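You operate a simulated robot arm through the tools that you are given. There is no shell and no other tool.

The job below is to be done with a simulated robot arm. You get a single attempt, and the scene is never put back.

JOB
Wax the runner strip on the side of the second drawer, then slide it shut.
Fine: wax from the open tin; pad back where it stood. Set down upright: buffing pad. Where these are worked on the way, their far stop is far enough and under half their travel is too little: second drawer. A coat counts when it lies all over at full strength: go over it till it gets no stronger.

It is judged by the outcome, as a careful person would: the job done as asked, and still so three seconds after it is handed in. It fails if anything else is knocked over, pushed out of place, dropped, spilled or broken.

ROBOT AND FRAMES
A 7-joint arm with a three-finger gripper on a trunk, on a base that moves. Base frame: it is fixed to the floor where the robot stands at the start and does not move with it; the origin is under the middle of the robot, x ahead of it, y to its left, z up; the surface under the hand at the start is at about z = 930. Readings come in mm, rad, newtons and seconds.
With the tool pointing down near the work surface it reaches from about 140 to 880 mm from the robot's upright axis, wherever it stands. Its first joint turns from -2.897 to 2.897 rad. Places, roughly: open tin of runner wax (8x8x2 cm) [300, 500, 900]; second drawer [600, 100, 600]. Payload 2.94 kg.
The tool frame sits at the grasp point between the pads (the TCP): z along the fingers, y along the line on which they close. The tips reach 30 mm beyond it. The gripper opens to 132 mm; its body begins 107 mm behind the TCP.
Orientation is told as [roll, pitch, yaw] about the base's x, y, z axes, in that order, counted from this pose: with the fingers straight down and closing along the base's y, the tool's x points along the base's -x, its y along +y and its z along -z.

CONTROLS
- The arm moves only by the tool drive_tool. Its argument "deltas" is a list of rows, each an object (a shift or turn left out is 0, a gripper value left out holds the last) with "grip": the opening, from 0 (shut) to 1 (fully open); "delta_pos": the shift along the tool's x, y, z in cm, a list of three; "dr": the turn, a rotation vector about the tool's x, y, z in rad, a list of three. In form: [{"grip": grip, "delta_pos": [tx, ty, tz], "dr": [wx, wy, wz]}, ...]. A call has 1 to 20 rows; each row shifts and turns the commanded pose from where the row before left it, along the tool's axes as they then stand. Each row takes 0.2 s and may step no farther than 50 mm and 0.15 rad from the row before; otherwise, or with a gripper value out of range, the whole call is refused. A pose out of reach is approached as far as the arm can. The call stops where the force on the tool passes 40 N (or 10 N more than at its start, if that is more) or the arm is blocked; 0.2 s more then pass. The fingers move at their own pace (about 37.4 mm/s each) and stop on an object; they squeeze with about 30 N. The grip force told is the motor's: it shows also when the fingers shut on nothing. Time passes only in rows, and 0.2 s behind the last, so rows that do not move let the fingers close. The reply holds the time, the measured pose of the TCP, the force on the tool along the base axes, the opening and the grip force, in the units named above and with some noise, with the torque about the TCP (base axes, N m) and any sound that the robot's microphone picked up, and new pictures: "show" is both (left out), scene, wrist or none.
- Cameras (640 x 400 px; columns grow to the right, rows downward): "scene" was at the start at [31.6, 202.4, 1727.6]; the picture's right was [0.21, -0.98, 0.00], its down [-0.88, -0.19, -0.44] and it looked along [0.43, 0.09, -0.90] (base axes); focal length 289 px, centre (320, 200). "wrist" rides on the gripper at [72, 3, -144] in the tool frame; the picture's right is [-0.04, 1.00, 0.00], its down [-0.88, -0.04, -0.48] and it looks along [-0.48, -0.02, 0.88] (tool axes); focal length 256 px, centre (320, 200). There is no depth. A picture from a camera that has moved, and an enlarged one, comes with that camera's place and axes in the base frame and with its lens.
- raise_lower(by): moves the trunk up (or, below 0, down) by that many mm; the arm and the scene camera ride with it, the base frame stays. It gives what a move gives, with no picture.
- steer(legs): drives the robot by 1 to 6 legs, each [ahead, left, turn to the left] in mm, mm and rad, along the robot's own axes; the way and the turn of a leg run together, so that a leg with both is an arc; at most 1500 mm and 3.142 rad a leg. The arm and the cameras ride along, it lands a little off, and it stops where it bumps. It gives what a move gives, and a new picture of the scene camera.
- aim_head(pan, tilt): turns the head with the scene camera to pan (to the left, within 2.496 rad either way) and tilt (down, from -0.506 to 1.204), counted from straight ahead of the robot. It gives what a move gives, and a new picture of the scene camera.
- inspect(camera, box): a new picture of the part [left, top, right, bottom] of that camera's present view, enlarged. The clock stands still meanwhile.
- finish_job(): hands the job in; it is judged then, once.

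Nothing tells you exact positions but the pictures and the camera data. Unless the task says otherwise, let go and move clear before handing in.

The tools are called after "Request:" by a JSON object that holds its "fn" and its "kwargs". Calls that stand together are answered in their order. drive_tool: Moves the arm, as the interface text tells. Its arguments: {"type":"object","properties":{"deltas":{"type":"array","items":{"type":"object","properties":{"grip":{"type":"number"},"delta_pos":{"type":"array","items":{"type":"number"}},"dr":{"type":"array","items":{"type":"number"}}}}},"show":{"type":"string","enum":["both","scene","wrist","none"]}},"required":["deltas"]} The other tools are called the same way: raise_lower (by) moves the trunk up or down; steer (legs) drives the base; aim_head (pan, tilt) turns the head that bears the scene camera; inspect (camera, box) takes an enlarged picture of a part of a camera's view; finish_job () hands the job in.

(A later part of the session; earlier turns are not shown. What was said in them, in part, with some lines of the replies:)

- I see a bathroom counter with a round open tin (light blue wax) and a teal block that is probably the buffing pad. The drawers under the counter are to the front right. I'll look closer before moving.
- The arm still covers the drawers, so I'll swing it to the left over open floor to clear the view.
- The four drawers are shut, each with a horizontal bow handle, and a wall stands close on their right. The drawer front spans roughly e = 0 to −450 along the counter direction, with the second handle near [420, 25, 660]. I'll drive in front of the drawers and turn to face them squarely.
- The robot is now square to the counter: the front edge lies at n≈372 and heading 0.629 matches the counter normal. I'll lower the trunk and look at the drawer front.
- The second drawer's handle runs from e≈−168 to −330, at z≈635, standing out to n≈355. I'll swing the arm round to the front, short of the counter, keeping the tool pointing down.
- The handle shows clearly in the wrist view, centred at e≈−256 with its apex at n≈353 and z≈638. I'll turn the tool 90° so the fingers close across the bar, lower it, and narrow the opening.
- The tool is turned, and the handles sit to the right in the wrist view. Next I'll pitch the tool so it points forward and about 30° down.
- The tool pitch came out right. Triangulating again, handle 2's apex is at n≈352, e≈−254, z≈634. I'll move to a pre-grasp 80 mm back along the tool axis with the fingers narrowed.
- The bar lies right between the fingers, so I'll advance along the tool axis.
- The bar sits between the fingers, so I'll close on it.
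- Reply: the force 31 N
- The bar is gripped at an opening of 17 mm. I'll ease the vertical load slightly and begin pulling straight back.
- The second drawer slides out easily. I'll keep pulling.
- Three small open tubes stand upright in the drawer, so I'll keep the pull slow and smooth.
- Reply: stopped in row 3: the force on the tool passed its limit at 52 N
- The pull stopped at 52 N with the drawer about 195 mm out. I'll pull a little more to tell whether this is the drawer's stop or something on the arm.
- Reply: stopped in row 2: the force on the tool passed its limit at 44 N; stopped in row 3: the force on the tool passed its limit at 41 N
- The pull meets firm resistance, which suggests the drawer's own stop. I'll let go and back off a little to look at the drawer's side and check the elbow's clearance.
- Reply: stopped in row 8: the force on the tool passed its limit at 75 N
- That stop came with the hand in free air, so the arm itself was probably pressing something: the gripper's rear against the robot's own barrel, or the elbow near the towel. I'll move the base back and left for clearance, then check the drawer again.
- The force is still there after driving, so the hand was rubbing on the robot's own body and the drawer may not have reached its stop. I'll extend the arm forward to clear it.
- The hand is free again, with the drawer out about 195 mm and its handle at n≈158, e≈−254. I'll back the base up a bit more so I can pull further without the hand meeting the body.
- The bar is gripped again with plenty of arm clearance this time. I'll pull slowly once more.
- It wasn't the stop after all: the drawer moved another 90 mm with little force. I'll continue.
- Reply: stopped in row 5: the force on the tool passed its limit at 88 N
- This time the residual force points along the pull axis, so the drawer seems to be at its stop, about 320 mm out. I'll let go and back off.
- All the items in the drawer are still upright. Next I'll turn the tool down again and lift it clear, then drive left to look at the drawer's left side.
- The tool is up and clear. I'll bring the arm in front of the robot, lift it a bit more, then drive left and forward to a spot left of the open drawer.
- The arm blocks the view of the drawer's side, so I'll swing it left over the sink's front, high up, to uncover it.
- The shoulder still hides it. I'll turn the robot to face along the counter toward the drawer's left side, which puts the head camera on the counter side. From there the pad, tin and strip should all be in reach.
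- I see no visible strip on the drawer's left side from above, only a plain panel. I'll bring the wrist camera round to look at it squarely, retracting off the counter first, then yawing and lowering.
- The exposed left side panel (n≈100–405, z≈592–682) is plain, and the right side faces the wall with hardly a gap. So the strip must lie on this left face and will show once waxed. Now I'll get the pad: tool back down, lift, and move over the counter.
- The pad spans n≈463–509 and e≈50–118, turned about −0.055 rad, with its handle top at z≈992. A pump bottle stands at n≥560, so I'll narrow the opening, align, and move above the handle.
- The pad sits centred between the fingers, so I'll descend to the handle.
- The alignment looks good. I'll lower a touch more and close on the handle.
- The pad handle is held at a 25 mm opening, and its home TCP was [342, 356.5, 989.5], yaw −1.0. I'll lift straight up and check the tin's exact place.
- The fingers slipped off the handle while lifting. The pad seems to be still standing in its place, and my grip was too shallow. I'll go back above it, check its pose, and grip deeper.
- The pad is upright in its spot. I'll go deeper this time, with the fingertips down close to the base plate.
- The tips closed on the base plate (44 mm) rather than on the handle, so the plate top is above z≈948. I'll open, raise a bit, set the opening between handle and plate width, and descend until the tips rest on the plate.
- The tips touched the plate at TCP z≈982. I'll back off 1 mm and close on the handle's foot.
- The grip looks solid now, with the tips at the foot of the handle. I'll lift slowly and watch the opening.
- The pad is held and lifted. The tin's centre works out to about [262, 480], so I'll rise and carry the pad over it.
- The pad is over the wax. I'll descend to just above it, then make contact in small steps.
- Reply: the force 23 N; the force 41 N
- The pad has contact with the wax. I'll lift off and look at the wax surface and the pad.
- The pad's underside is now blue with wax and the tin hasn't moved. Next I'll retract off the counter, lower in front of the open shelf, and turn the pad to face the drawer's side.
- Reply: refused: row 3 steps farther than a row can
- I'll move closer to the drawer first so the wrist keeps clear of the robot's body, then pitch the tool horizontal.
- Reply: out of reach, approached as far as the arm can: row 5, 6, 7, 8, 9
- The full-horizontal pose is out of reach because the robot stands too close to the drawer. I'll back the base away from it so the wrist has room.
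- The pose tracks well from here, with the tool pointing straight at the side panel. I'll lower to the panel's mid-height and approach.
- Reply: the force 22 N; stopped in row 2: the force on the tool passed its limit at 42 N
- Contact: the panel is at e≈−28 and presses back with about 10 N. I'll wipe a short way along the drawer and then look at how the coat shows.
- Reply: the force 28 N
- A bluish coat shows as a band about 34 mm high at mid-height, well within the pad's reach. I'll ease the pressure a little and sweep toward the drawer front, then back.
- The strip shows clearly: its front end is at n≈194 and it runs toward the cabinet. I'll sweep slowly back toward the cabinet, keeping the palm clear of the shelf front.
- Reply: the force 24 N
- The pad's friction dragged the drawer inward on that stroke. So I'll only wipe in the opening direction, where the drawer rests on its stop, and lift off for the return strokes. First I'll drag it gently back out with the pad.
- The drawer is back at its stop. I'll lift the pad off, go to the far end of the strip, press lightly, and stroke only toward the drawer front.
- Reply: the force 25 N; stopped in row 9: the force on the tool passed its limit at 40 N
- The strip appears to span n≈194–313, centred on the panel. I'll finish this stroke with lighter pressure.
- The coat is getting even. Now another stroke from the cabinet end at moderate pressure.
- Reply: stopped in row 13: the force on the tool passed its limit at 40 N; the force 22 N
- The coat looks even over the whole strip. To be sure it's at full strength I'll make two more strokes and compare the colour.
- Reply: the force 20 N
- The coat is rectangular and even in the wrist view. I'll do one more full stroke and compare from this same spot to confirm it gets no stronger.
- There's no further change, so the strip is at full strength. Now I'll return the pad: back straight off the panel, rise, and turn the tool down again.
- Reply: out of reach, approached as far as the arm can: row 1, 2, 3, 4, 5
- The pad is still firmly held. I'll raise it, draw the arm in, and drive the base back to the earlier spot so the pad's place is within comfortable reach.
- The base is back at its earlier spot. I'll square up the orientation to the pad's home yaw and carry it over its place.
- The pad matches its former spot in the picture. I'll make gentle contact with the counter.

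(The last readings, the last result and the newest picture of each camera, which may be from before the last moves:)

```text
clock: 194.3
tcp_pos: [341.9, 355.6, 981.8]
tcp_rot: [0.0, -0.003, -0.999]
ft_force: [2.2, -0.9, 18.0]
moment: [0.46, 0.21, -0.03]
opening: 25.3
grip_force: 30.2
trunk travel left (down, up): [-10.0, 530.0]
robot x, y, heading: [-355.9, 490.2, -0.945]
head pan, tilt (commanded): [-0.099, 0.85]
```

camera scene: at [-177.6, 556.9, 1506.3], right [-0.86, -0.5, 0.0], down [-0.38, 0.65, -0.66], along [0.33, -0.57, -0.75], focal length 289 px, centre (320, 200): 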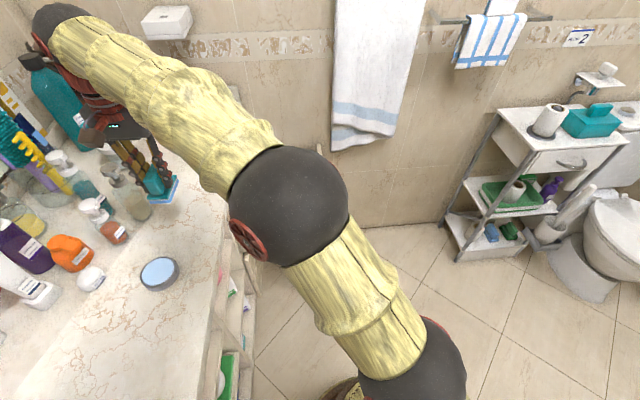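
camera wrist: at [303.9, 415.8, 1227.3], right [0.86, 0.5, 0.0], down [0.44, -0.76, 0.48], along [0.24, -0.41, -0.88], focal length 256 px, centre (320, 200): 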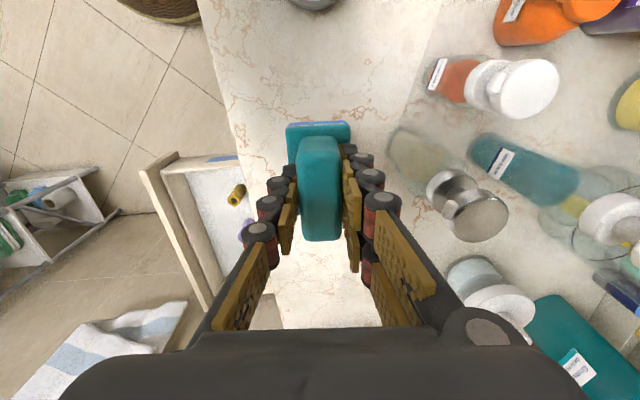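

Contact is made. I'll relieve the pressure, open the fingers, and rise straight up.

Request:
{"fn": "drive_tool", "kwargs": {"deltas": [{"delta_pos": [0, 0, -0.15]}, {"grip": 0.3}, {}, {}, {"grip": 0.4}, {}, {"delta_pos": [0, 0, -1.0]}, {"delta_pos": [0, 0, -2.0]}, {"delta_pos": [0, 0, -3.0]}, {"delta_pos": [0, 0, -4.0]}, {}]}}

Request:
{"fn": "inspect", "kwargs": {"camera": "scene", "box": [130, 170, 230, 250]}}

```text
clock: 196.8
tcp_pos: [343.3, 354.7, 1082.9]
tcp_rot: [0.0, -0.001, -0.998]
ft_force: [-0.2, -0.5, 0.1]
moment: [0.03, -0.02, -0.03]
opening: 52.9
grip_force: 0.0
trunk travel left (down, up): [-10.0, 530.0]
robot x, y, heading: [-355.9, 489.2, -0.947]
head pan, tilt (commanded): [-0.099, 0.85]
camera scene: at [-178.1, 556.9, 1506.3], right [-0.86, -0.5, 0.0], down [-0.38, 0.65, -0.66], along [0.33, -0.57, -0.75], focal length 289 px, centre (320, 200)
camera wrist: at [306.5, 418.1, 1226.9], right [0.86, 0.5, 0.0], down [0.44, -0.76, 0.48], along [0.24, -0.41, -0.88], focal length 256 px, centre (320, 200)
```

scene: 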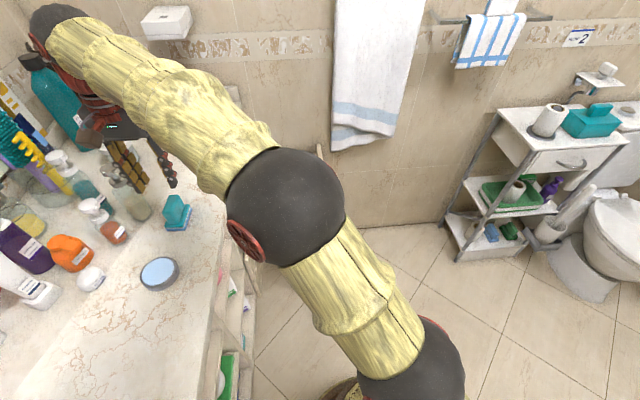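
wrist: 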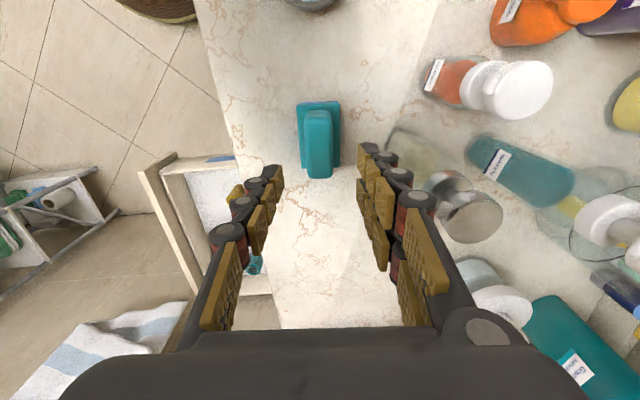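

```text
5.00 times, centred on (180, 210) of scene
camera zoom: at [-178.1, 556.9, 1506.3], right [-0.86, -0.5, 0.0], down [-0.38, 0.65, -0.66], along [0.33, -0.57, -0.75], focal length 1444 px, centre (1020, 150)
```

zoom: 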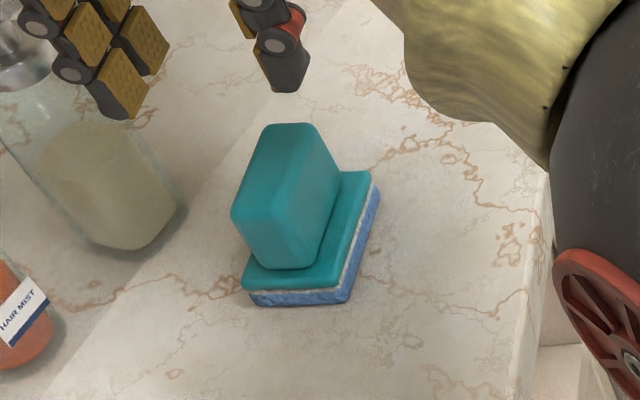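

The pad stands upright in its old place, and the tin hasn't moved. I'll withdraw the arm off the counter and drive round to the front of the drawer to push it shut.

Request:
{"fn": "drive_tool", "kwargs": {"deltas": [{"grip": 0.0, "delta_pos": [0, -3, 0]}, {"delta_pos": [0, -4.5, 0]}, {"delta_pos": [0, -4.5, 0]}, {"delta_pos": [0, -4.5, 0]}, {"delta_pos": [0, -4.5, 0]}, {"delta_pos": [0, -4.5, 0]}, {"delta_pos": [0, -4.5, 0]}, {"delta_pos": [4, -2, 0]}, {"delta_pos": [4.5, 0, 0]}, {"delta_pos": [4.5, 0, 0]}, {"delta_pos": [4.5, 0, 0]}], "show": "none"}}

Request:
{"fn": "steer", "kwargs": {"legs": [[0, -400, 0], [0, 0, 1.572]]}}

```text
clock: 199.2
tcp_pos: [-22.8, 330.4, 1084.0]
tcp_rot: [0.0, 0.0, -0.999]
ft_force: [0.4, -0.2, -1.3]
moment: [0.08, 0.05, 0.01]
opening: 0.0
grip_force: 28.2
trunk travel left (down, up): [-10.0, 530.0]
robot x, y, heading: [-353.7, 492.0, -0.945]
head pan, tilt (commanded): [-0.099, 0.85]
```

```text
clock: 205.5
tcp_pos: [-519.0, 585.3, 1083.8]
tcp_rot: [0.0, 0.001, 0.563]
ft_force: [-0.4, 0.3, 0.3]
moment: [0.02, 0.01, 0.01]
opening: 0.1
grip_force: 28.5
trunk travel left (down, up): [-10.0, 530.0]
robot x, y, heading: [-679.8, 251.2, 0.617]
head pan, tilt (commanded): [-0.099, 0.85]
camera scene: at [-746.9, 429.3, 1506.3], right [0.5, -0.87, 0.0], down [-0.65, -0.37, -0.66], along [0.57, 0.33, -0.75], focal length 289 px, centre (320, 200)
```

scene: 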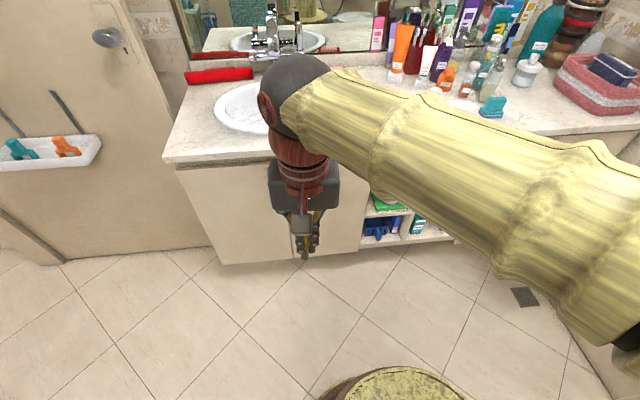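

Request:
{"fn": "steer", "kwargs": {"legs": [[0, 0, 0.013], [0, -634, 0]]}}

Request:
{"fn": "aim_head", "kwargs": {"pan": -0.2, "tilt": 0.75}}

```text
clock: 209.3
tcp_pos: [-145.5, 70.4, 1083.2]
tcp_rot: [0.002, 0.0, 0.574]
ft_force: [-0.7, 0.5, -0.3]
moment: [0.0, -0.02, 0.03]
opening: 0.0
grip_force: 28.5
trunk travel left (down, up): [-10.0, 530.0]
robot x, y, heading: [-304.8, -263.6, 0.634]
head pan, tilt (commanded): [-0.099, 0.85]
camera scene: at [-372.5, -87.6, 1506.3], right [0.5, -0.86, 0.0], down [-0.65, -0.38, -0.66], along [0.57, 0.33, -0.75], focal length 289 px, centre (320, 200)
```

scene: 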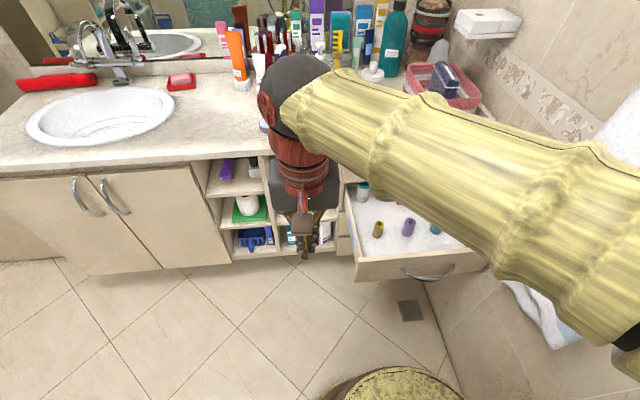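

```text
clock: 210.0
tcp_pos: [-144.5, 70.6, 1081.9]
tcp_rot: [0.001, -0.001, 0.573]
ft_force: [-0.2, -0.5, 0.4]
moment: [0.02, 0.0, -0.02]
opening: 0.0
grip_force: 28.5
trunk travel left (down, up): [-10.0, 530.0]
robot x, y, heading: [-301.6, -263.0, 0.633]
head pan, tilt (commanded): [-0.201, 0.75]
camera scene: at [-364.5, -92.8, 1514.3], right [0.42, -0.91, 0.0], down [-0.62, -0.28, -0.73], along [0.67, 0.3, -0.68], focal length 289 px, centre (320, 200)
```

scene: 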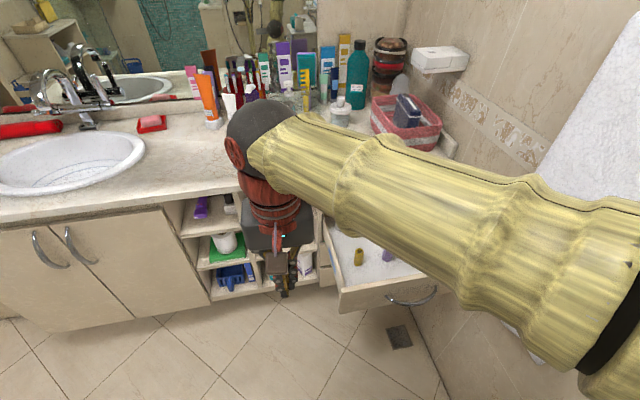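

The robot is now facing the open drawer with closed fingers. I'll lower the arm in the free space left of the drawer and pitch it forward.

Request:
{"fn": "drive_tool", "kwargs": {"deltas": [{"dr": [0, 0, -0.06]}, {"delta_pos": [-1.2, 0, 4.0]}, {"delta_pos": [-1.2, 0, 4.0]}, {"delta_pos": [-1.2, 0, 4.0]}, {"delta_pos": [-1.2, 0, 4.0]}, {"delta_pos": [-1.2, 0, 4.0]}, {"delta_pos": [-1.2, 0, 4.0]}, {"delta_pos": [-1.2, 0, 4.0]}, {"delta_pos": [-1.2, 0, 4.0]}, {"dr": [0, -0.15, 0]}, {"dr": [0, -0.15, 0]}, {"dr": [0, -0.15, 0]}, {"dr": [0, -0.15, 0]}, {"dr": [0, -0.15, 0]}, {"dr": [0, -0.15, 0]}, {"dr": [0, -0.15, 0]}]}}

```text
clock: 213.4
tcp_pos: [-68.5, 128.2, 762.8]
tcp_rot: [0.001, -1.055, 0.634]
ft_force: [-0.2, 0.4, -0.2]
moment: [0.0, 0.01, 0.01]
opening: 0.0
grip_force: 29.3
trunk travel left (down, up): [-10.0, 530.0]
robot x, y, heading: [-303.6, -262.9, 0.627]
head pan, tilt (commanded): [-0.201, 0.75]
camera scene: at [-364.5, -92.9, 1514.4], right [0.41, -0.91, 0.0], down [-0.62, -0.28, -0.73], along [0.67, 0.3, -0.68], focal length 289 px, centre (320, 200)
camera wrist: at [-199.3, 35.2, 772.6], right [-0.58, 0.82, 0.04], down [0.04, -0.02, 1.0], along [0.82, 0.58, -0.02], focal length 256 px, centre (320, 200)
```

scene: 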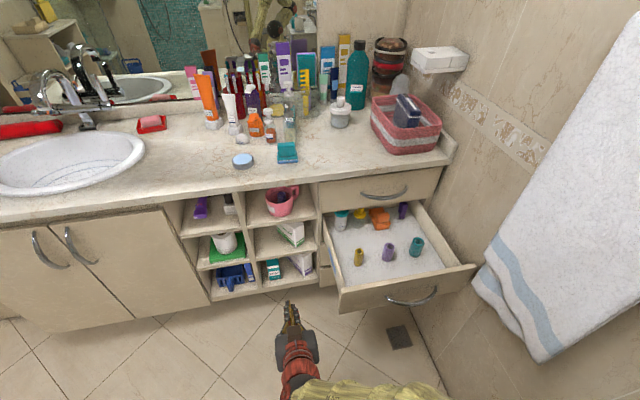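
wrist: 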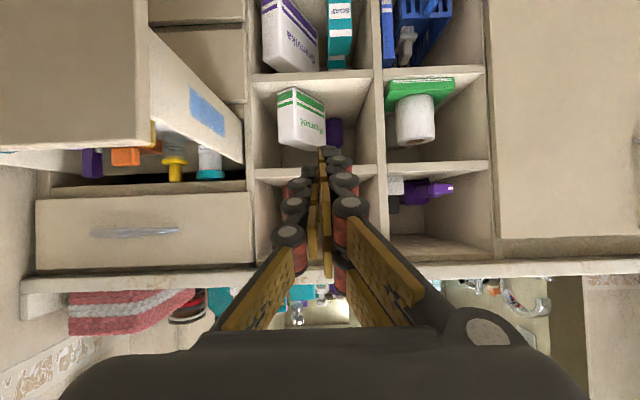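

There's a clear view of the drawer, with the waxed strip on its side. I'll lower to mid-height of the front and slide across in front of it, left of its handle.

Request:
{"fn": "drive_tool", "kwargs": {"deltas": [{"delta_pos": [3.12, 0, 1.8]}, {"delta_pos": [3.12, 0, 1.8]}, {"delta_pos": [3.12, 0, 1.8]}, {"delta_pos": [0, -4.0, 0]}, {"delta_pos": [0, -4.8, 0]}, {"delta_pos": [0, -4.8, 0]}, {"delta_pos": [0, -4.8, 0]}, {"delta_pos": [0, -4.8, 0]}]}}

```text
clock: 215.2
tcp_pos: [15.9, 6.5, 717.8]
tcp_rot: [-0.013, -1.049, 0.642]
ft_force: [0.3, 0.5, 0.5]
moment: [0.0, 0.04, 0.01]
opening: 0.0
grip_force: 28.5
out of reach, approached as far as the arm can: row 4, 5, 6, 7, 8
trunk travel left (down, up): [-10.0, 530.0]
robot x, y, heading: [-303.4, -263.6, 0.63]
head pan, tilt (commanded): [-0.201, 0.75]
camera scene: at [-364.8, -93.1, 1514.4], right [0.41, -0.91, 0.0], down [-0.62, -0.28, -0.73], along [0.67, 0.3, -0.68], focal length 289 px, centre (320, 200)
camera wrist: at [-116.5, -85.5, 727.4], right [-0.57, 0.82, 0.03], down [0.04, -0.01, 1.0], along [0.82, 0.57, -0.03], focal length 256 px, centre (320, 200)
```

scene: 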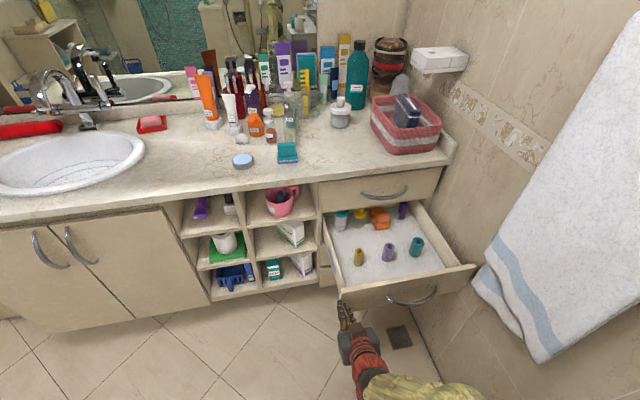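
wrist: 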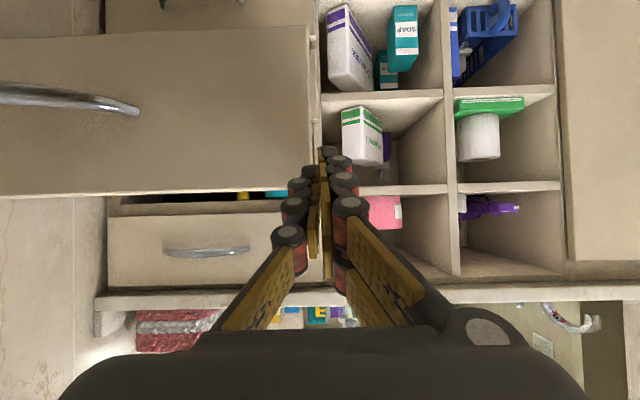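

This roll of the wrist runs out of reach so close in. I'll roll the tool 90°, the orientation that worked for opening, then re-check the pose.

Request:
{"fn": "drive_tool", "kwargs": {"deltas": [{"dr": [0, 0, 0.1428]}, {"dr": [0, 0, 0.1428]}, {"dr": [0, 0, 0.1428]}, {"dr": [0, 0, 0.1428]}, {"dr": [0, 0, 0.1428]}, {"dr": [0, 0, 0.1428]}, {"dr": [0, 0, 0.1428]}, {"dr": [0, 0, 0.1428]}, {"dr": [0, 0, 0.1428]}, {"dr": [0, 0, 0.1428]}, {"dr": [0, 0, 0.1428]}]}}

```text
clock: 215.8
tcp_pos: [31.2, 46.3, 817.5]
tcp_rot: [0.565, -1.112, 0.034]
ft_force: [0.6, 0.1, 0.2]
moment: [0.01, 0.0, 0.01]
opening: 0.2
grip_force: 28.8
out of reach, approached as far as the arm can: row 1, 2
trunk travel left (down, up): [-10.0, 530.0]
robot x, y, heading: [-303.7, -261.8, 0.627]
head pan, tilt (commanded): [-0.201, 0.75]
stopped in row 2: the arm was blocked; the commanded pose is now the measured one
camera scene: at [-364.4, -92.6, 1514.3], right [0.41, -0.91, 0.0], down [-0.62, -0.28, -0.73], along [0.67, 0.3, -0.68], focal length 289 px, centre (320, 200)
camera wrist: at [-108.4, -33.4, 808.1], right [-0.49, 0.83, 0.27], down [0.06, -0.28, 0.96], along [0.87, 0.48, 0.09], focal length 256 px, centre (320, 200)
```

scene: 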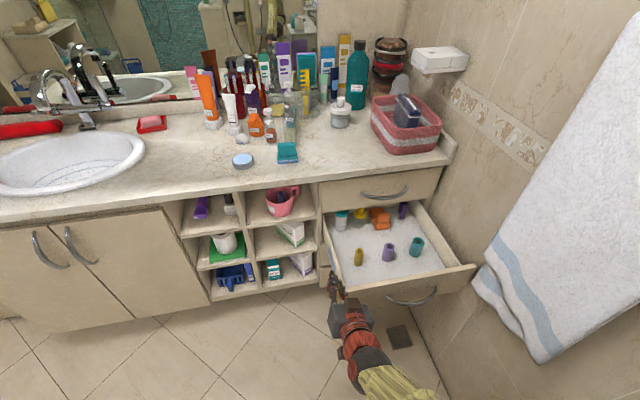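
wrist: 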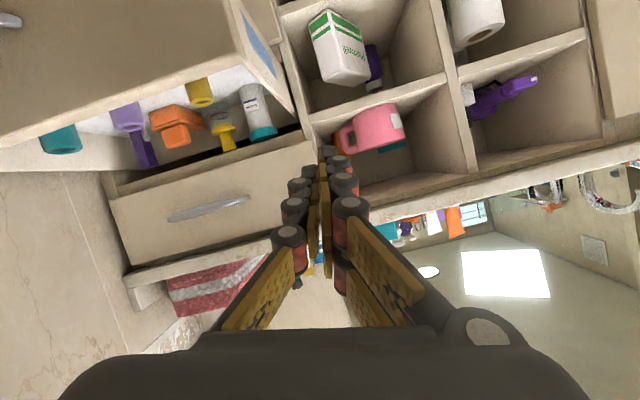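

The arm got blocked at an awkward wrist pose, with nothing touched. I'll turn the tool back to pointing straight down first, then redo it the way that worked when opening.

Request:
{"fn": "drive_tool", "kwargs": {"deltas": [{"dr": [0.0429, 0.141, 0]}, {"dr": [0.0429, 0.141, 0]}, {"dr": [0.0429, 0.141, 0]}, {"dr": [0.0429, 0.141, 0]}, {"dr": [0.0429, 0.141, 0]}, {"dr": [0.0429, 0.141, 0]}, {"dr": [0.0429, 0.141, 0]}, {"dr": [0.0429, 0.141, 0]}], "show": "scene"}}

```text
clock: 217.6
tcp_pos: [30.1, 44.4, 815.7]
tcp_rot: [-0.032, -0.012, 0.367]
ft_force: [0.3, -0.4, 0.0]
moment: [0.03, 0.0, -0.02]
opening: 0.0
grip_force: 28.6
trunk travel left (down, up): [-10.0, 530.0]
robot x, y, heading: [-304.1, -263.2, 0.627]
head pan, tilt (commanded): [-0.201, 0.75]
camera scene: at [-364.0, -92.3, 1514.3], right [0.41, -0.91, 0.0], down [-0.62, -0.28, -0.73], along [0.67, 0.3, -0.68], focal length 289 px, centre (320, 200)
```

scene: 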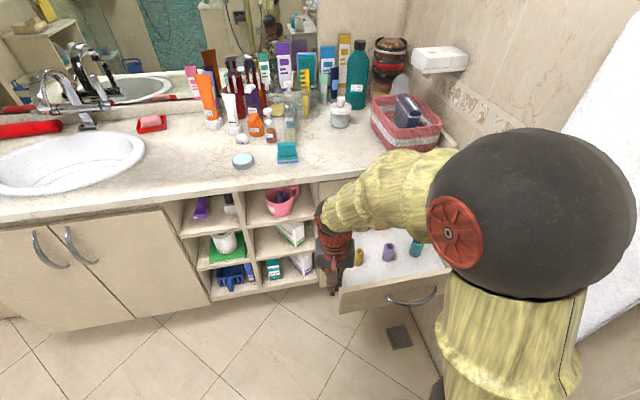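

Request:
{"fn": "drive_tool", "kwargs": {"deltas": [{"dr": [0, 0, 0.1453]}, {"dr": [0, 0, 0.1453]}, {"dr": [0, 0, 0.1453]}, {"dr": [0, 0, 0.1453]}, {"dr": [0, 0, 0.1453]}, {"dr": [0, 0, 0.1453]}, {"dr": [0, 0, 0.1453]}, {"dr": [0, 0, 0.1453]}, {"dr": [0, 0, 0.1453]}, {}], "show": "scene"}}

```text
clock: 219.8
tcp_pos: [29.5, 45.0, 814.8]
tcp_rot: [0.007, -0.036, -0.942]
ft_force: [-0.9, -0.1, -0.3]
moment: [-0.03, -0.01, 0.01]
opening: 0.0
grip_force: 29.1
trunk travel left (down, up): [-10.0, 530.0]
robot x, y, heading: [-303.4, -264.8, 0.628]
head pan, tilt (commanded): [-0.201, 0.75]
camera scene: at [-364.3, -92.7, 1514.4], right [0.41, -0.91, 0.0], down [-0.62, -0.28, -0.73], along [0.67, 0.3, -0.68], focal length 289 px, centre (320, 200)
```

scene: 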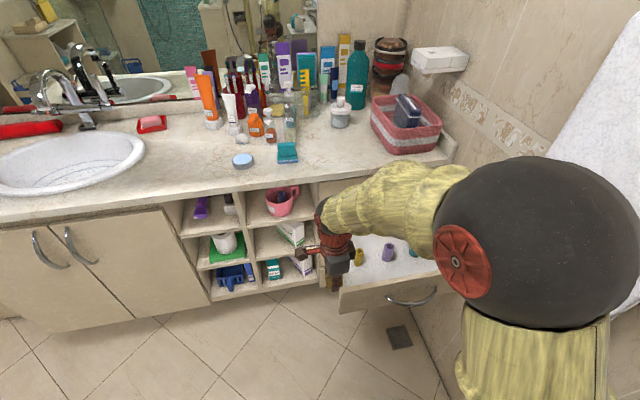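

Request:
{"fn": "drive_tool", "kwargs": {"deltas": [{"dr": [0.007, 0.036, 0]}, {"dr": [-0.15, 0, 0]}, {"dr": [-0.15, 0, 0]}, {"dr": [-0.15, 0, 0]}, {"dr": [-0.15, 0, 0]}, {"dr": [-0.15, 0, 0]}, {"dr": [-0.15, 0, 0]}, {"dr": [-0.147, 0, 0]}, {"delta_pos": [0, -0.9, -1.5]}, {"delta_pos": [0, -0.9, -1.5]}, {}]}}

```text
clock: 222.2
tcp_pos: [18.1, 31.7, 829.4]
tcp_rot: [0.928, 0.0, -0.935]
ft_force: [0.3, -0.9, 0.0]
moment: [0.04, 0.02, -0.01]
opening: 0.2
grip_force: 28.4
out of reach, approached as far as the arm can: row 8, 10
trunk travel left (down, up): [-10.0, 530.0]
robot x, y, heading: [-303.8, -262.4, 0.627]
head pan, tilt (commanded): [-0.201, 0.75]
camera scene: at [-364.5, -92.9, 1514.4], right [0.41, -0.91, 0.0], down [-0.62, -0.28, -0.73], along [0.67, 0.3, -0.68], focal length 289 px, centre (320, 200)
camera wrist: at [-115.4, 22.7, 920.0], right [0.51, 0.32, 0.8], down [0.2, -0.95, 0.25], along [0.84, 0.03, -0.55], focal length 256 px, centre (320, 200)
```

scene: 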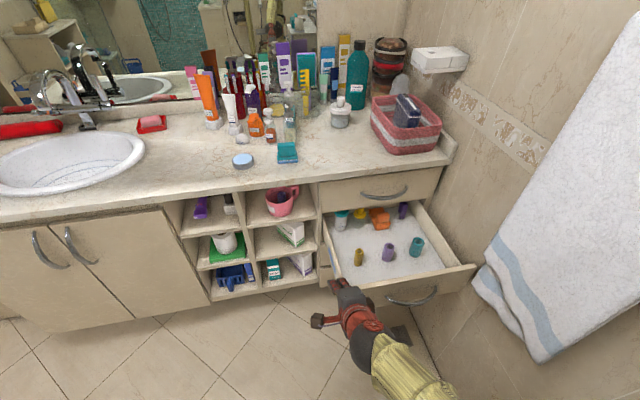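
wrist: 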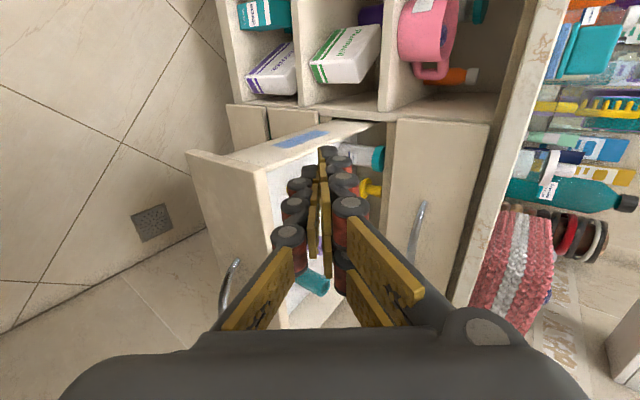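

The tool is now pitched forward enough. I'll slide across to e≈−100 above the drawer front, then come down in front of it.

Request:
{"fn": "drive_tool", "kwargs": {"deltas": [{"delta_pos": [-3.8, -0.3, -0.4]}, {"delta_pos": [-3.8, -0.3, -0.4]}, {"delta_pos": [-3.9, -0.3, -0.4]}, {}], "show": "none"}}

Request:
{"fn": "drive_tool", "kwargs": {"deltas": [{"delta_pos": [0, -3.4, 2.0]}, {"delta_pos": [0, -3.4, 2.0]}, {"delta_pos": [0, -3.4, 2.0]}, {"delta_pos": [0, -3.4, 2.0]}, {}]}}

```text
clock: 223.2
tcp_pos: [75.3, -69.5, 831.2]
tcp_rot: [0.936, 0.003, -0.94]
ft_force: [-0.5, 0.9, 0.2]
moment: [-0.02, 0.06, -0.02]
opening: 0.0
grip_force: 28.5
trunk travel left (down, up): [-10.0, 530.0]
robot x, y, heading: [-304.0, -260.9, 0.631]
head pan, tilt (commanded): [-0.201, 0.75]
```

```text
clock: 224.4
tcp_pos: [60.3, -82.4, 672.8]
tcp_rot: [0.936, 0.0, -0.939]
ft_force: [0.0, 0.0, -0.3]
moment: [-0.04, -0.02, -0.03]
opening: 0.0
grip_force: 28.5
trunk travel left (down, up): [-10.0, 530.0]
robot x, y, heading: [-303.8, -259.6, 0.631]
head pan, tilt (commanded): [-0.201, 0.75]
camera scene: at [-364.2, -92.8, 1514.4], right [0.41, -0.91, 0.0], down [-0.62, -0.28, -0.73], along [0.67, 0.3, -0.68], focal length 289 px, centre (320, 200)
camera wrist: at [-73.4, -89.9, 762.1], right [0.5, 0.31, 0.8], down [0.19, -0.95, 0.25], along [0.84, 0.03, -0.54], focal length 256 px, centre (320, 200)
```

scene: 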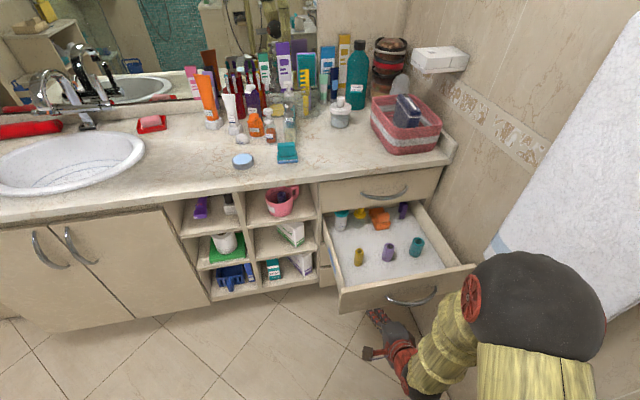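
wrist: 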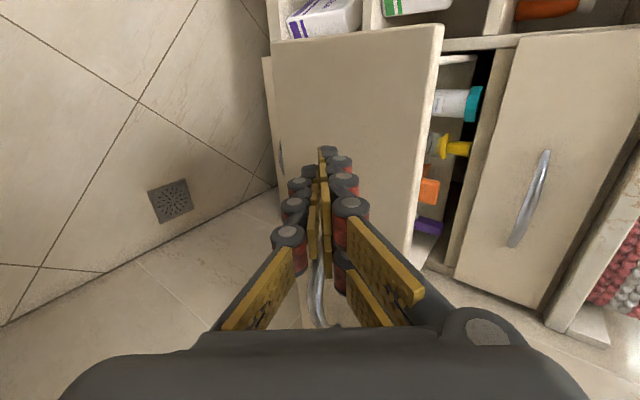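

The closed fingertips now point at the drawer front between its left edge and the handle. I'll approach slowly and begin pushing.

Request:
{"fn": "drive_tool", "kwargs": {"deltas": [{"delta_pos": [0, 0.593, 0.805]}, {"delta_pos": [0, 0.593, 0.805]}, {"delta_pos": [0, 0.593, 0.805]}, {"delta_pos": [0, 0.296, 0.402]}, {"delta_pos": [0, 0.237, 0.322]}, {"delta_pos": [0, 0.237, 0.322]}, {"delta_pos": [0, 0.237, 0.322]}, {"delta_pos": [0, 0.237, 0.322]}], "show": "scene"}}

```text
clock: 226.2
tcp_pos: [103.3, -49.4, 671.7]
tcp_rot: [0.935, 0.001, -0.939]
ft_force: [0.2, 0.4, -0.2]
moment: [-0.04, 0.01, -0.01]
opening: 0.0
grip_force: 28.4
trunk travel left (down, up): [-10.0, 530.0]
robot x, y, heading: [-306.6, -262.3, 0.627]
head pan, tilt (commanded): [-0.201, 0.75]
camera scene: at [-364.3, -92.8, 1514.4], right [0.41, -0.91, 0.0], down [-0.62, -0.28, -0.73], along [0.67, 0.3, -0.68], focal length 289 px, centre (320, 200)
```

scene: 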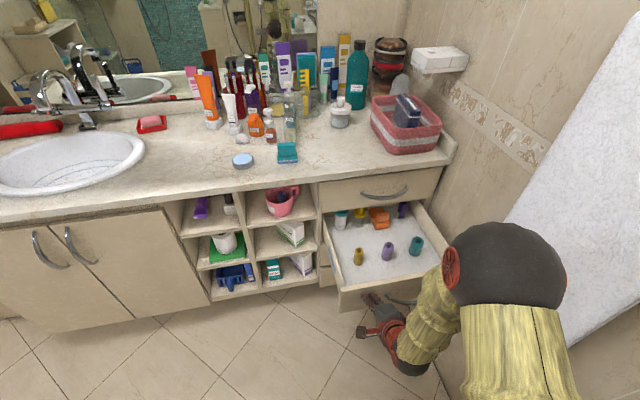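

Request:
{"fn": "drive_tool", "kwargs": {"deltas": [{"delta_pos": [0, 0.237, 0.322]}, {"delta_pos": [0, 0.237, 0.322]}, {"delta_pos": [0, 0.237, 0.322]}, {"delta_pos": [0, 0.237, 0.322]}, {"delta_pos": [0, 0.237, 0.322]}, {"delta_pos": [0, 0.237, 0.322]}, {"delta_pos": [0, 0.237, 0.322]}, {"delta_pos": [0, 0.237, 0.322]}]}}

```text
clock: 228.0
tcp_pos: [128.0, -31.0, 673.9]
tcp_rot: [0.936, 0.001, -0.939]
ft_force: [-0.5, -1.4, 0.1]
moment: [-0.02, -0.02, -0.02]
opening: 0.0
grip_force: 27.8
trunk travel left (down, up): [-10.0, 530.0]
robot x, y, heading: [-301.8, -259.2, 0.631]
head pan, tilt (commanded): [-0.201, 0.75]
camera scene: at [-364.3, -92.8, 1514.4], right [0.41, -0.91, 0.0], down [-0.62, -0.28, -0.73], along [0.67, 0.3, -0.68], focal length 289 px, centre (320, 200)
camera wrist: at [-6.3, -40.0, 762.3], right [0.5, 0.32, 0.8], down [0.19, -0.95, 0.25], along [0.84, 0.03, -0.54], focal length 256 px, centre (320, 200)
```

scene: 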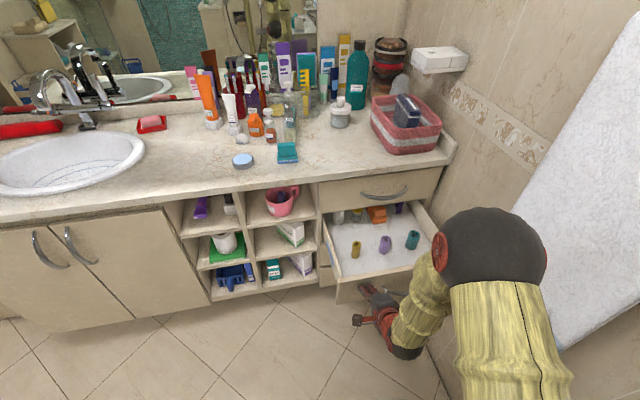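
wrist: 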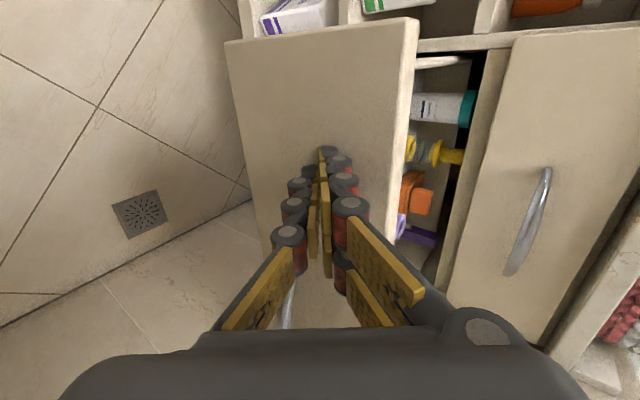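

The drawer is moving in smoothly with almost no force, and the tubes are standing. I'll keep pushing slowly.

Request:
{"fn": "drive_tool", "kwargs": {"deltas": [{"delta_pos": [0, 0.356, 0.483]}, {"delta_pos": [0, 0.474, 0.644]}, {"delta_pos": [0, 0.474, 0.644]}, {"delta_pos": [0, 0.474, 0.644]}, {"delta_pos": [0, 0.474, 0.644]}, {"delta_pos": [0, 0.474, 0.644]}, {"delta_pos": [0, 0.474, 0.644]}, {"delta_pos": [0, 0.474, 0.644]}, {"delta_pos": [0, 0.474, 0.644]}, {"delta_pos": [0, 0.474, 0.644]}, {"delta_pos": [0, 0.474, 0.644]}, {"delta_pos": [0, 0.474, 0.644]}, {"delta_pos": [0, 0.474, 0.644]}, {"delta_pos": [0, 0.474, 0.644]}, {"delta_pos": [0, 0.356, 0.483]}]}}

```text
clock: 231.2
tcp_pos: [222.0, 36.6, 673.7]
tcp_rot: [0.936, 0.002, -0.939]
ft_force: [-0.1, 0.1, 0.0]
moment: [0.02, 0.01, 0.01]
opening: 0.0
grip_force: 28.3
trunk travel left (down, up): [-10.0, 530.0]
robot x, y, heading: [-302.5, -257.7, 0.628]
head pan, tilt (commanded): [-0.201, 0.75]
camera scene: at [-364.2, -92.7, 1514.4], right [0.41, -0.91, 0.0], down [-0.62, -0.28, -0.73], along [0.67, 0.3, -0.68], focal length 289 px, centre (320, 200)
camera wrist: at [87.1, 28.3, 762.0], right [0.5, 0.31, 0.8], down [0.19, -0.95, 0.25], along [0.84, 0.03, -0.54], focal length 256 px, centre (320, 200)
```

scene: 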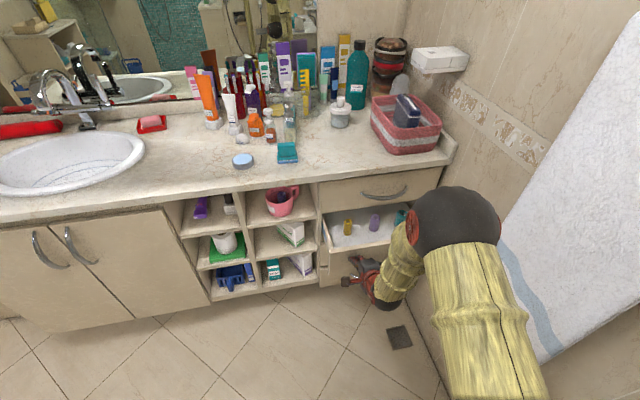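
wrist: 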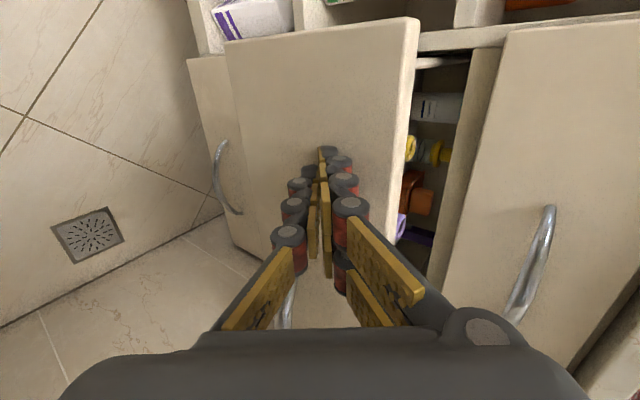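

Request:
{"fn": "drive_tool", "kwargs": {"deltas": [{"delta_pos": [0, 0.356, 0.483]}, {"delta_pos": [0, 0.474, 0.644]}, {"delta_pos": [0, 0.474, 0.644]}, {"delta_pos": [0, 0.474, 0.644]}, {"delta_pos": [0, 0.474, 0.644]}, {"delta_pos": [0, 0.474, 0.644]}, {"delta_pos": [0, 0.474, 0.644]}, {"delta_pos": [0, 0.474, 0.644]}, {"delta_pos": [0, 0.474, 0.644]}, {"delta_pos": [0, 0.474, 0.644]}, {"delta_pos": [0, 0.474, 0.644]}, {"delta_pos": [0, 0.474, 0.644]}, {"delta_pos": [0, 0.356, 0.483]}]}}

```text
clock: 234.0
tcp_pos: [300.5, 95.4, 673.3]
tcp_rot: [0.936, 0.002, -0.94]
ft_force: [-0.9, -0.5, -1.5]
moment: [0.0, 0.01, -0.02]
opening: 0.1
grip_force: 28.2
trunk travel left (down, up): [-10.0, 530.0]
robot x, y, heading: [-300.8, -261.3, 0.627]
head pan, tilt (commanded): [-0.201, 0.75]
camera scene: at [-364.1, -92.7, 1514.4], right [0.41, -0.91, 0.0], down [-0.62, -0.28, -0.73], along [0.67, 0.3, -0.68], focal length 289 px, centre (320, 200)
camera wrist: at [167.3, 87.0, 762.3], right [0.5, 0.31, 0.8], down [0.19, -0.95, 0.25], along [0.84, 0.03, -0.54], focal length 256 px, centre (320, 200)
```

scene: 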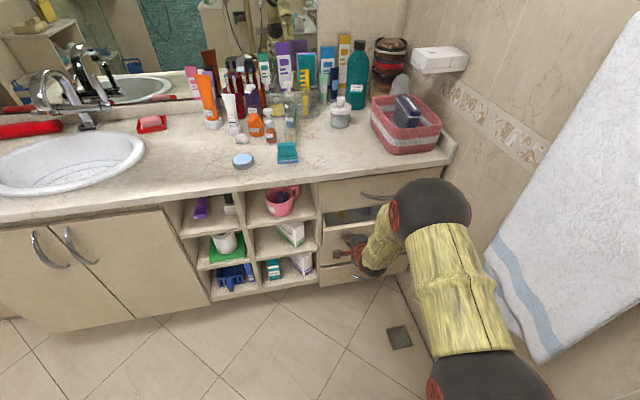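
wrist: 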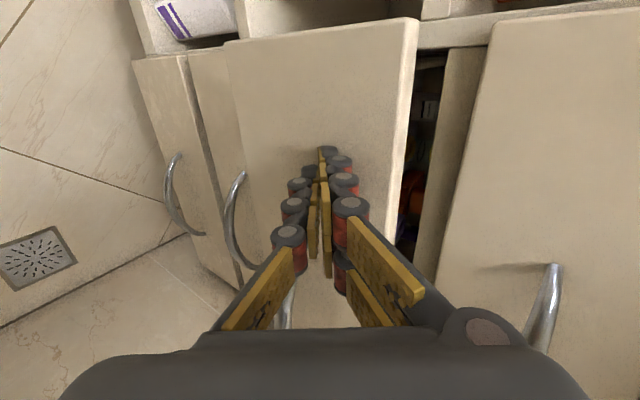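

Request:
{"fn": "drive_tool", "kwargs": {"deltas": [{"delta_pos": [0, 0.356, 0.483]}, {"delta_pos": [0, 0.474, 0.644]}, {"delta_pos": [0, 0.474, 0.644]}, {"delta_pos": [0, 0.474, 0.644]}, {"delta_pos": [0, 0.474, 0.644]}, {"delta_pos": [0, 0.356, 0.483]}, {"delta_pos": [0, 0.237, 0.322]}, {"delta_pos": [0, 0.237, 0.322]}]}}

```text
clock: 235.8
tcp_pos: [344.0, 127.2, 672.9]
tcp_rot: [0.934, 0.003, -0.94]
ft_force: [-0.1, -1.5, -0.7]
moment: [0.01, 0.01, -0.04]
opening: 0.0
grip_force: 28.3
trunk travel left (down, up): [-10.0, 530.0]
robot x, y, heading: [-304.7, -265.7, 0.629]
head pan, tilt (commanded): [-0.201, 0.75]
camera scene: at [-364.1, -92.7, 1514.4], right [0.41, -0.91, 0.0], down [-0.62, -0.28, -0.73], along [0.67, 0.3, -0.68], focal length 289 px, centre (320, 200)
camera wrist: at [208.9, 117.4, 762.3], right [0.51, 0.32, 0.8], down [0.19, -0.95, 0.25], along [0.84, 0.03, -0.54], focal length 256 px, centre (320, 200)
```

scene: 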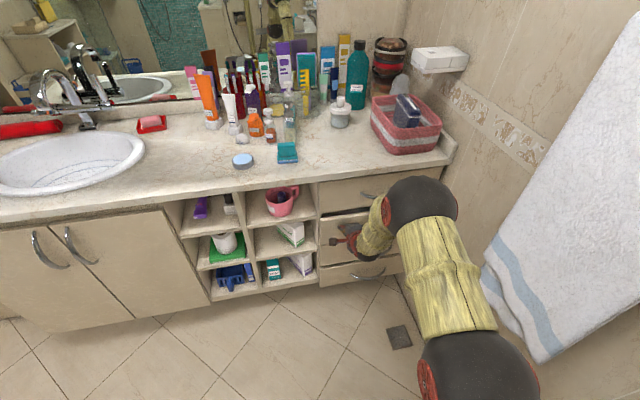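
wrist: 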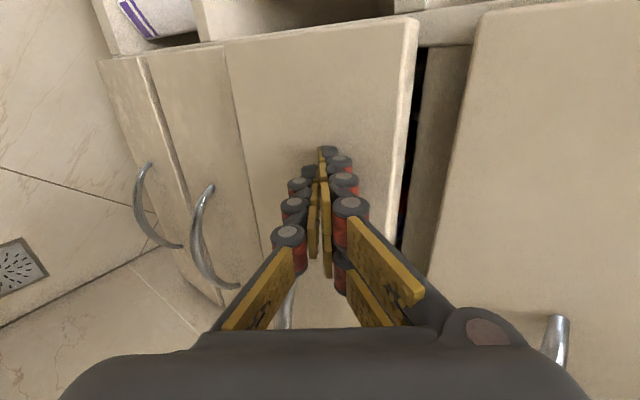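

Nearly shut. I'll push the last centimetres in small steps until it seats.

Request:
{"fn": "drive_tool", "kwargs": {"deltas": [{"delta_pos": [0, 0.178, 0.242]}, {"delta_pos": [0, 0.178, 0.242]}, {"delta_pos": [0, 0.178, 0.242]}, {"delta_pos": [0, 0.178, 0.242]}, {}], "show": "wrist"}}

```text
clock: 237.0
tcp_pos: [351.4, 134.1, 673.9]
tcp_rot: [0.936, 0.003, -0.937]
ft_force: [0.4, -0.2, -0.3]
moment: [0.01, 0.01, 0.04]
opening: 0.0
grip_force: 28.2
trunk travel left (down, up): [-10.0, 530.0]
robot x, y, heading: [-306.1, -263.0, 0.626]
head pan, tilt (commanded): [-0.201, 0.75]
camera wrist: at [218.4, 124.8, 762.4], right [0.5, 0.32, 0.8], down [0.19, -0.95, 0.25], along [0.84, 0.03, -0.54], focal length 256 px, centre (320, 200)
```

wrist: 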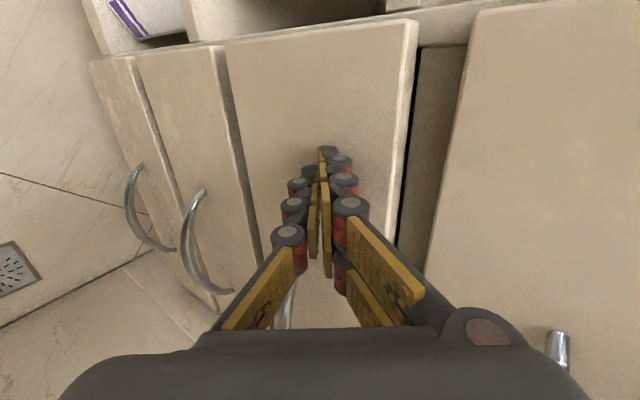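

Request:
{"fn": "drive_tool", "kwargs": {"deltas": [{"delta_pos": [0, 0.178, 0.242]}, {"delta_pos": [0, 0.178, 0.242]}, {"delta_pos": [0, 0.178, 0.242]}, {"delta_pos": [0, 0.178, 0.242]}, {}], "show": "wrist"}}

```text
clock: 238.0
tcp_pos: [357.7, 136.7, 672.4]
tcp_rot: [0.927, 0.001, -0.94]
ft_force: [-13.8, -9.7, 9.6]
moment: [0.08, -0.08, 0.02]
opening: 0.0
grip_force: 28.3
trunk travel left (down, up): [-10.0, 530.0]
robot x, y, heading: [-303.9, -260.4, 0.632]
head pan, tilt (commanded): [-0.201, 0.75]
stopped in row 4: the force on the tool passed its limit at 45 N (the readings are from after the stop); the commanded pose is now the measured one
camera wrist: at [224.2, 128.5, 761.3], right [0.51, 0.32, 0.8], down [0.19, -0.95, 0.25], along [0.84, 0.03, -0.54], focal length 256 px, centre (320, 200)
```

wrist: 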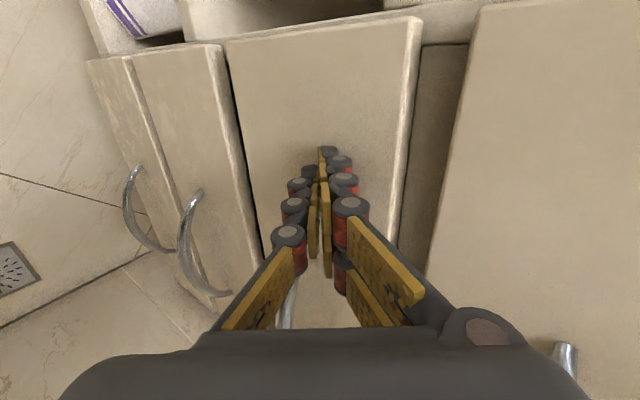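

The push met a firm stop at 45 N, so the drawer is seated. I'll back off and check.

Request:
{"fn": "drive_tool", "kwargs": {"deltas": [{"delta_pos": [0, -0.3, -0.4]}, {"delta_pos": [0, -0.9, -1.2]}, {"delta_pos": [0, -1.5, -2.0]}, {"delta_pos": [0, -2.4, -3.2]}, {"delta_pos": [0, -2.4, -3.2]}, {"delta_pos": [0, -2.4, -3.2]}]}}

Request:
{"fn": "inspect", "kwargs": {"camera": "scene", "box": [300, 160, 480, 300]}}

```text
clock: 239.4
tcp_pos: [227.2, 41.1, 671.0]
tcp_rot: [0.932, 0.002, -0.938]
ft_force: [0.6, 0.0, 0.1]
moment: [0.0, 0.04, -0.04]
opening: 0.0
grip_force: 28.4
trunk travel left (down, up): [-10.0, 530.0]
robot x, y, heading: [-309.3, -258.8, 0.625]
head pan, tilt (commanded): [-0.201, 0.75]
camera scene: at [-364.1, -92.7, 1514.4], right [0.41, -0.91, 0.0], down [-0.62, -0.28, -0.73], along [0.67, 0.3, -0.68], focal length 289 px, centre (320, 200)
camera wrist: at [92.7, 32.3, 761.2], right [0.51, 0.32, 0.8], down [0.19, -0.95, 0.25], along [0.84, 0.03, -0.54], focal length 256 px, centre (320, 200)
```

scene: 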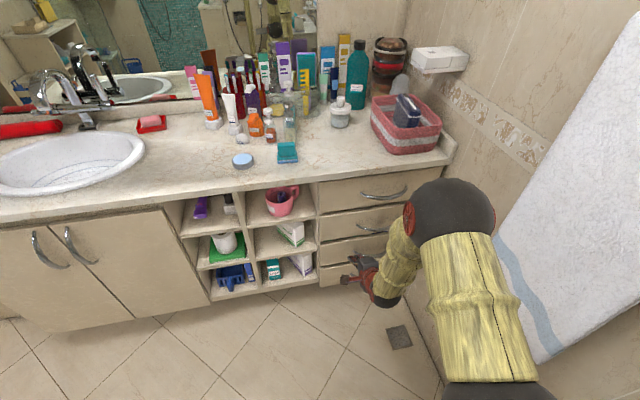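
wrist: 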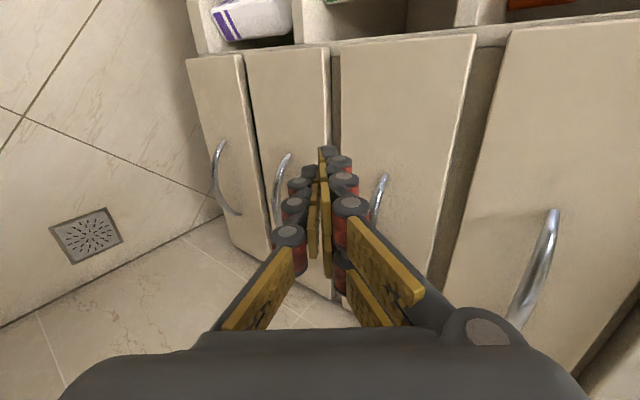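

```text
2.86 times, centred on (390, 230) of scene
camera zoom: at [-364.1, -92.7, 1514.4], right [0.41, -0.91, 0.0], down [-0.62, -0.28, -0.73], along [0.67, 0.3, -0.68], focal length 825 px, centre (120, 114)
```

zoom: 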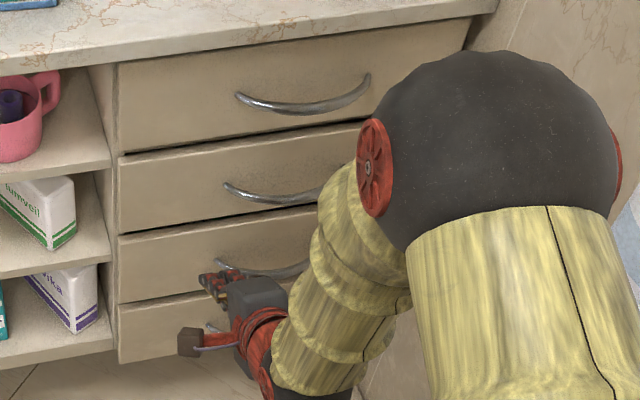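

The second drawer sits flush with the others. I'll take a last close look at the pad, tin and counter items, and back the arm away a little more.

Request:
{"fn": "inspect", "kwargs": {"camera": "scene", "box": [200, 60, 460, 190]}}

Request:
{"fn": "drive_tool", "kwargs": {"deltas": [{"delta_pos": [2, -0.6, -0.8]}, {"delta_pos": [3, 1.6, -1.2]}, {"delta_pos": [3, 2.4, -1.8]}, {"delta_pos": [3, 2.4, -1.8]}]}}

Request:
{"fn": "inspect", "kwargs": {"camera": "scene", "box": [300, 160, 480, 300]}}

```text
2.46 times, centred on (330, 125) of scene
camera zoom: at [-364.1, -92.7, 1514.4], right [0.41, -0.91, 0.0], down [-0.62, -0.28, -0.73], along [0.67, 0.3, -0.68], focal length 711 px, centre (295, 385)
```

zoom: 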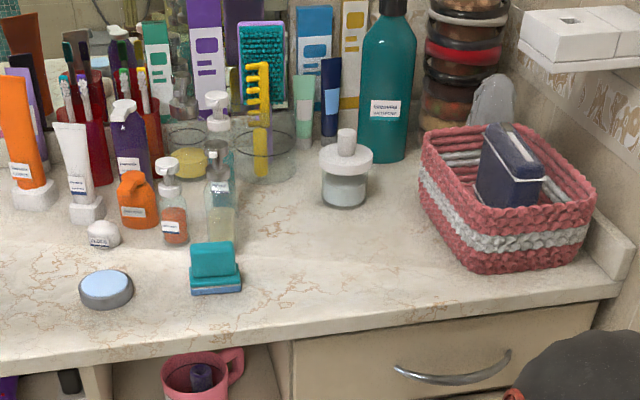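

```text
clock: 240.4
tcp_pos: [154.5, 123.6, 750.7]
tcp_rot: [0.927, 0.002, -0.94]
ft_force: [0.2, 0.8, -0.5]
moment: [0.04, 0.0, 0.01]
opening: 0.0
grip_force: 28.6
trunk travel left (down, up): [-10.0, 530.0]
robot x, y, heading: [-303.7, -264.4, 0.627]
head pan, tilt (commanded): [-0.201, 0.75]
camera scene: at [-364.0, -93.0, 1514.4], right [0.41, -0.91, 0.0], down [-0.62, -0.28, -0.73], along [0.67, 0.3, -0.68], focal length 289 px, centre (320, 200)
camera wrist: at [19.9, 114.5, 840.1], right [0.51, 0.32, 0.8], down [0.19, -0.95, 0.25], along [0.84, 0.03, -0.54], focal length 256 px, centre (320, 200)
```

scene: 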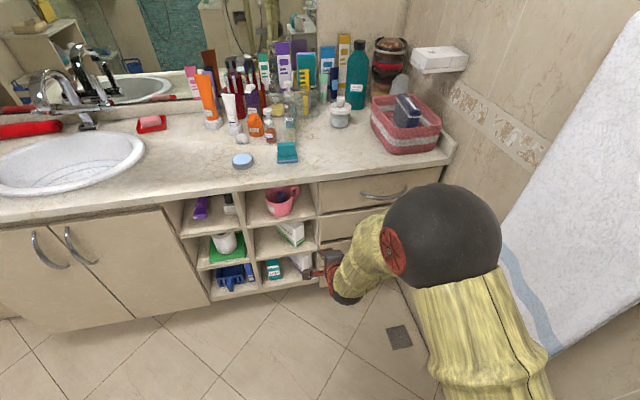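
wrist: 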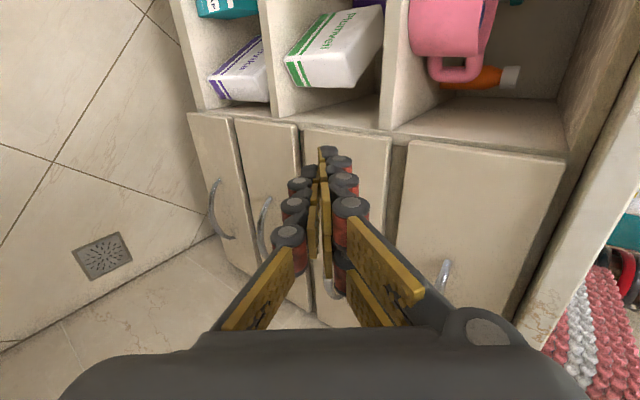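

```text
2.86 times, centred on (390, 230) of scene
camera zoom: at [-364.0, -93.0, 1514.4], right [0.41, -0.91, 0.0], down [-0.62, -0.28, -0.73], along [0.67, 0.3, -0.68], focal length 825 px, centre (120, 114)
```

zoom: 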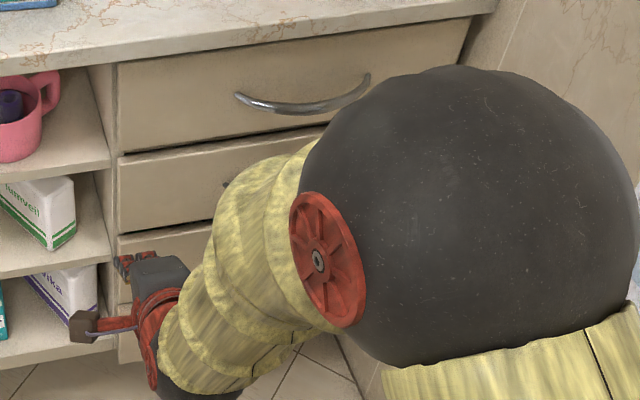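

The second drawer is shut flush, the waxed pad is upright in its old place, and the tin and counter items haven't moved. The arm is clear of everything, so I'm handing in.

Request:
{"fn": "finish_job", "kwargs": {}}

```text
The job is handed in.
```

The runner strip on the left side of the second drawer is waxed, and the drawer is pushed shut. I've handed the job in.

- **Wax:** it came from the open tin, in one dip. The coat covers the whole strip, and further strokes made it no stronger that I could see. While I wiped, the pad once dragged the drawer part-way in. I pulled it back out and then wiped only in the opening direction.
- **Pad:** it is back where it stood, upright. Its underside still carries some wax.
- **Drawer:** I opened it to its stop, about 320 mm, and later pushed it in until it met a firm stop. It looks flush with the other drawers.
- **Other items:** the tin and the things on the counter show no change in the last pictures. Three small tubes stand loose in the drawer. They were upright when I last saw them, part-way through closing, but I couldn't see inside once it was shut.

My first grip on the pad slipped off its handle as I lifted. The pad stayed standing in its place, and a deeper grip held.
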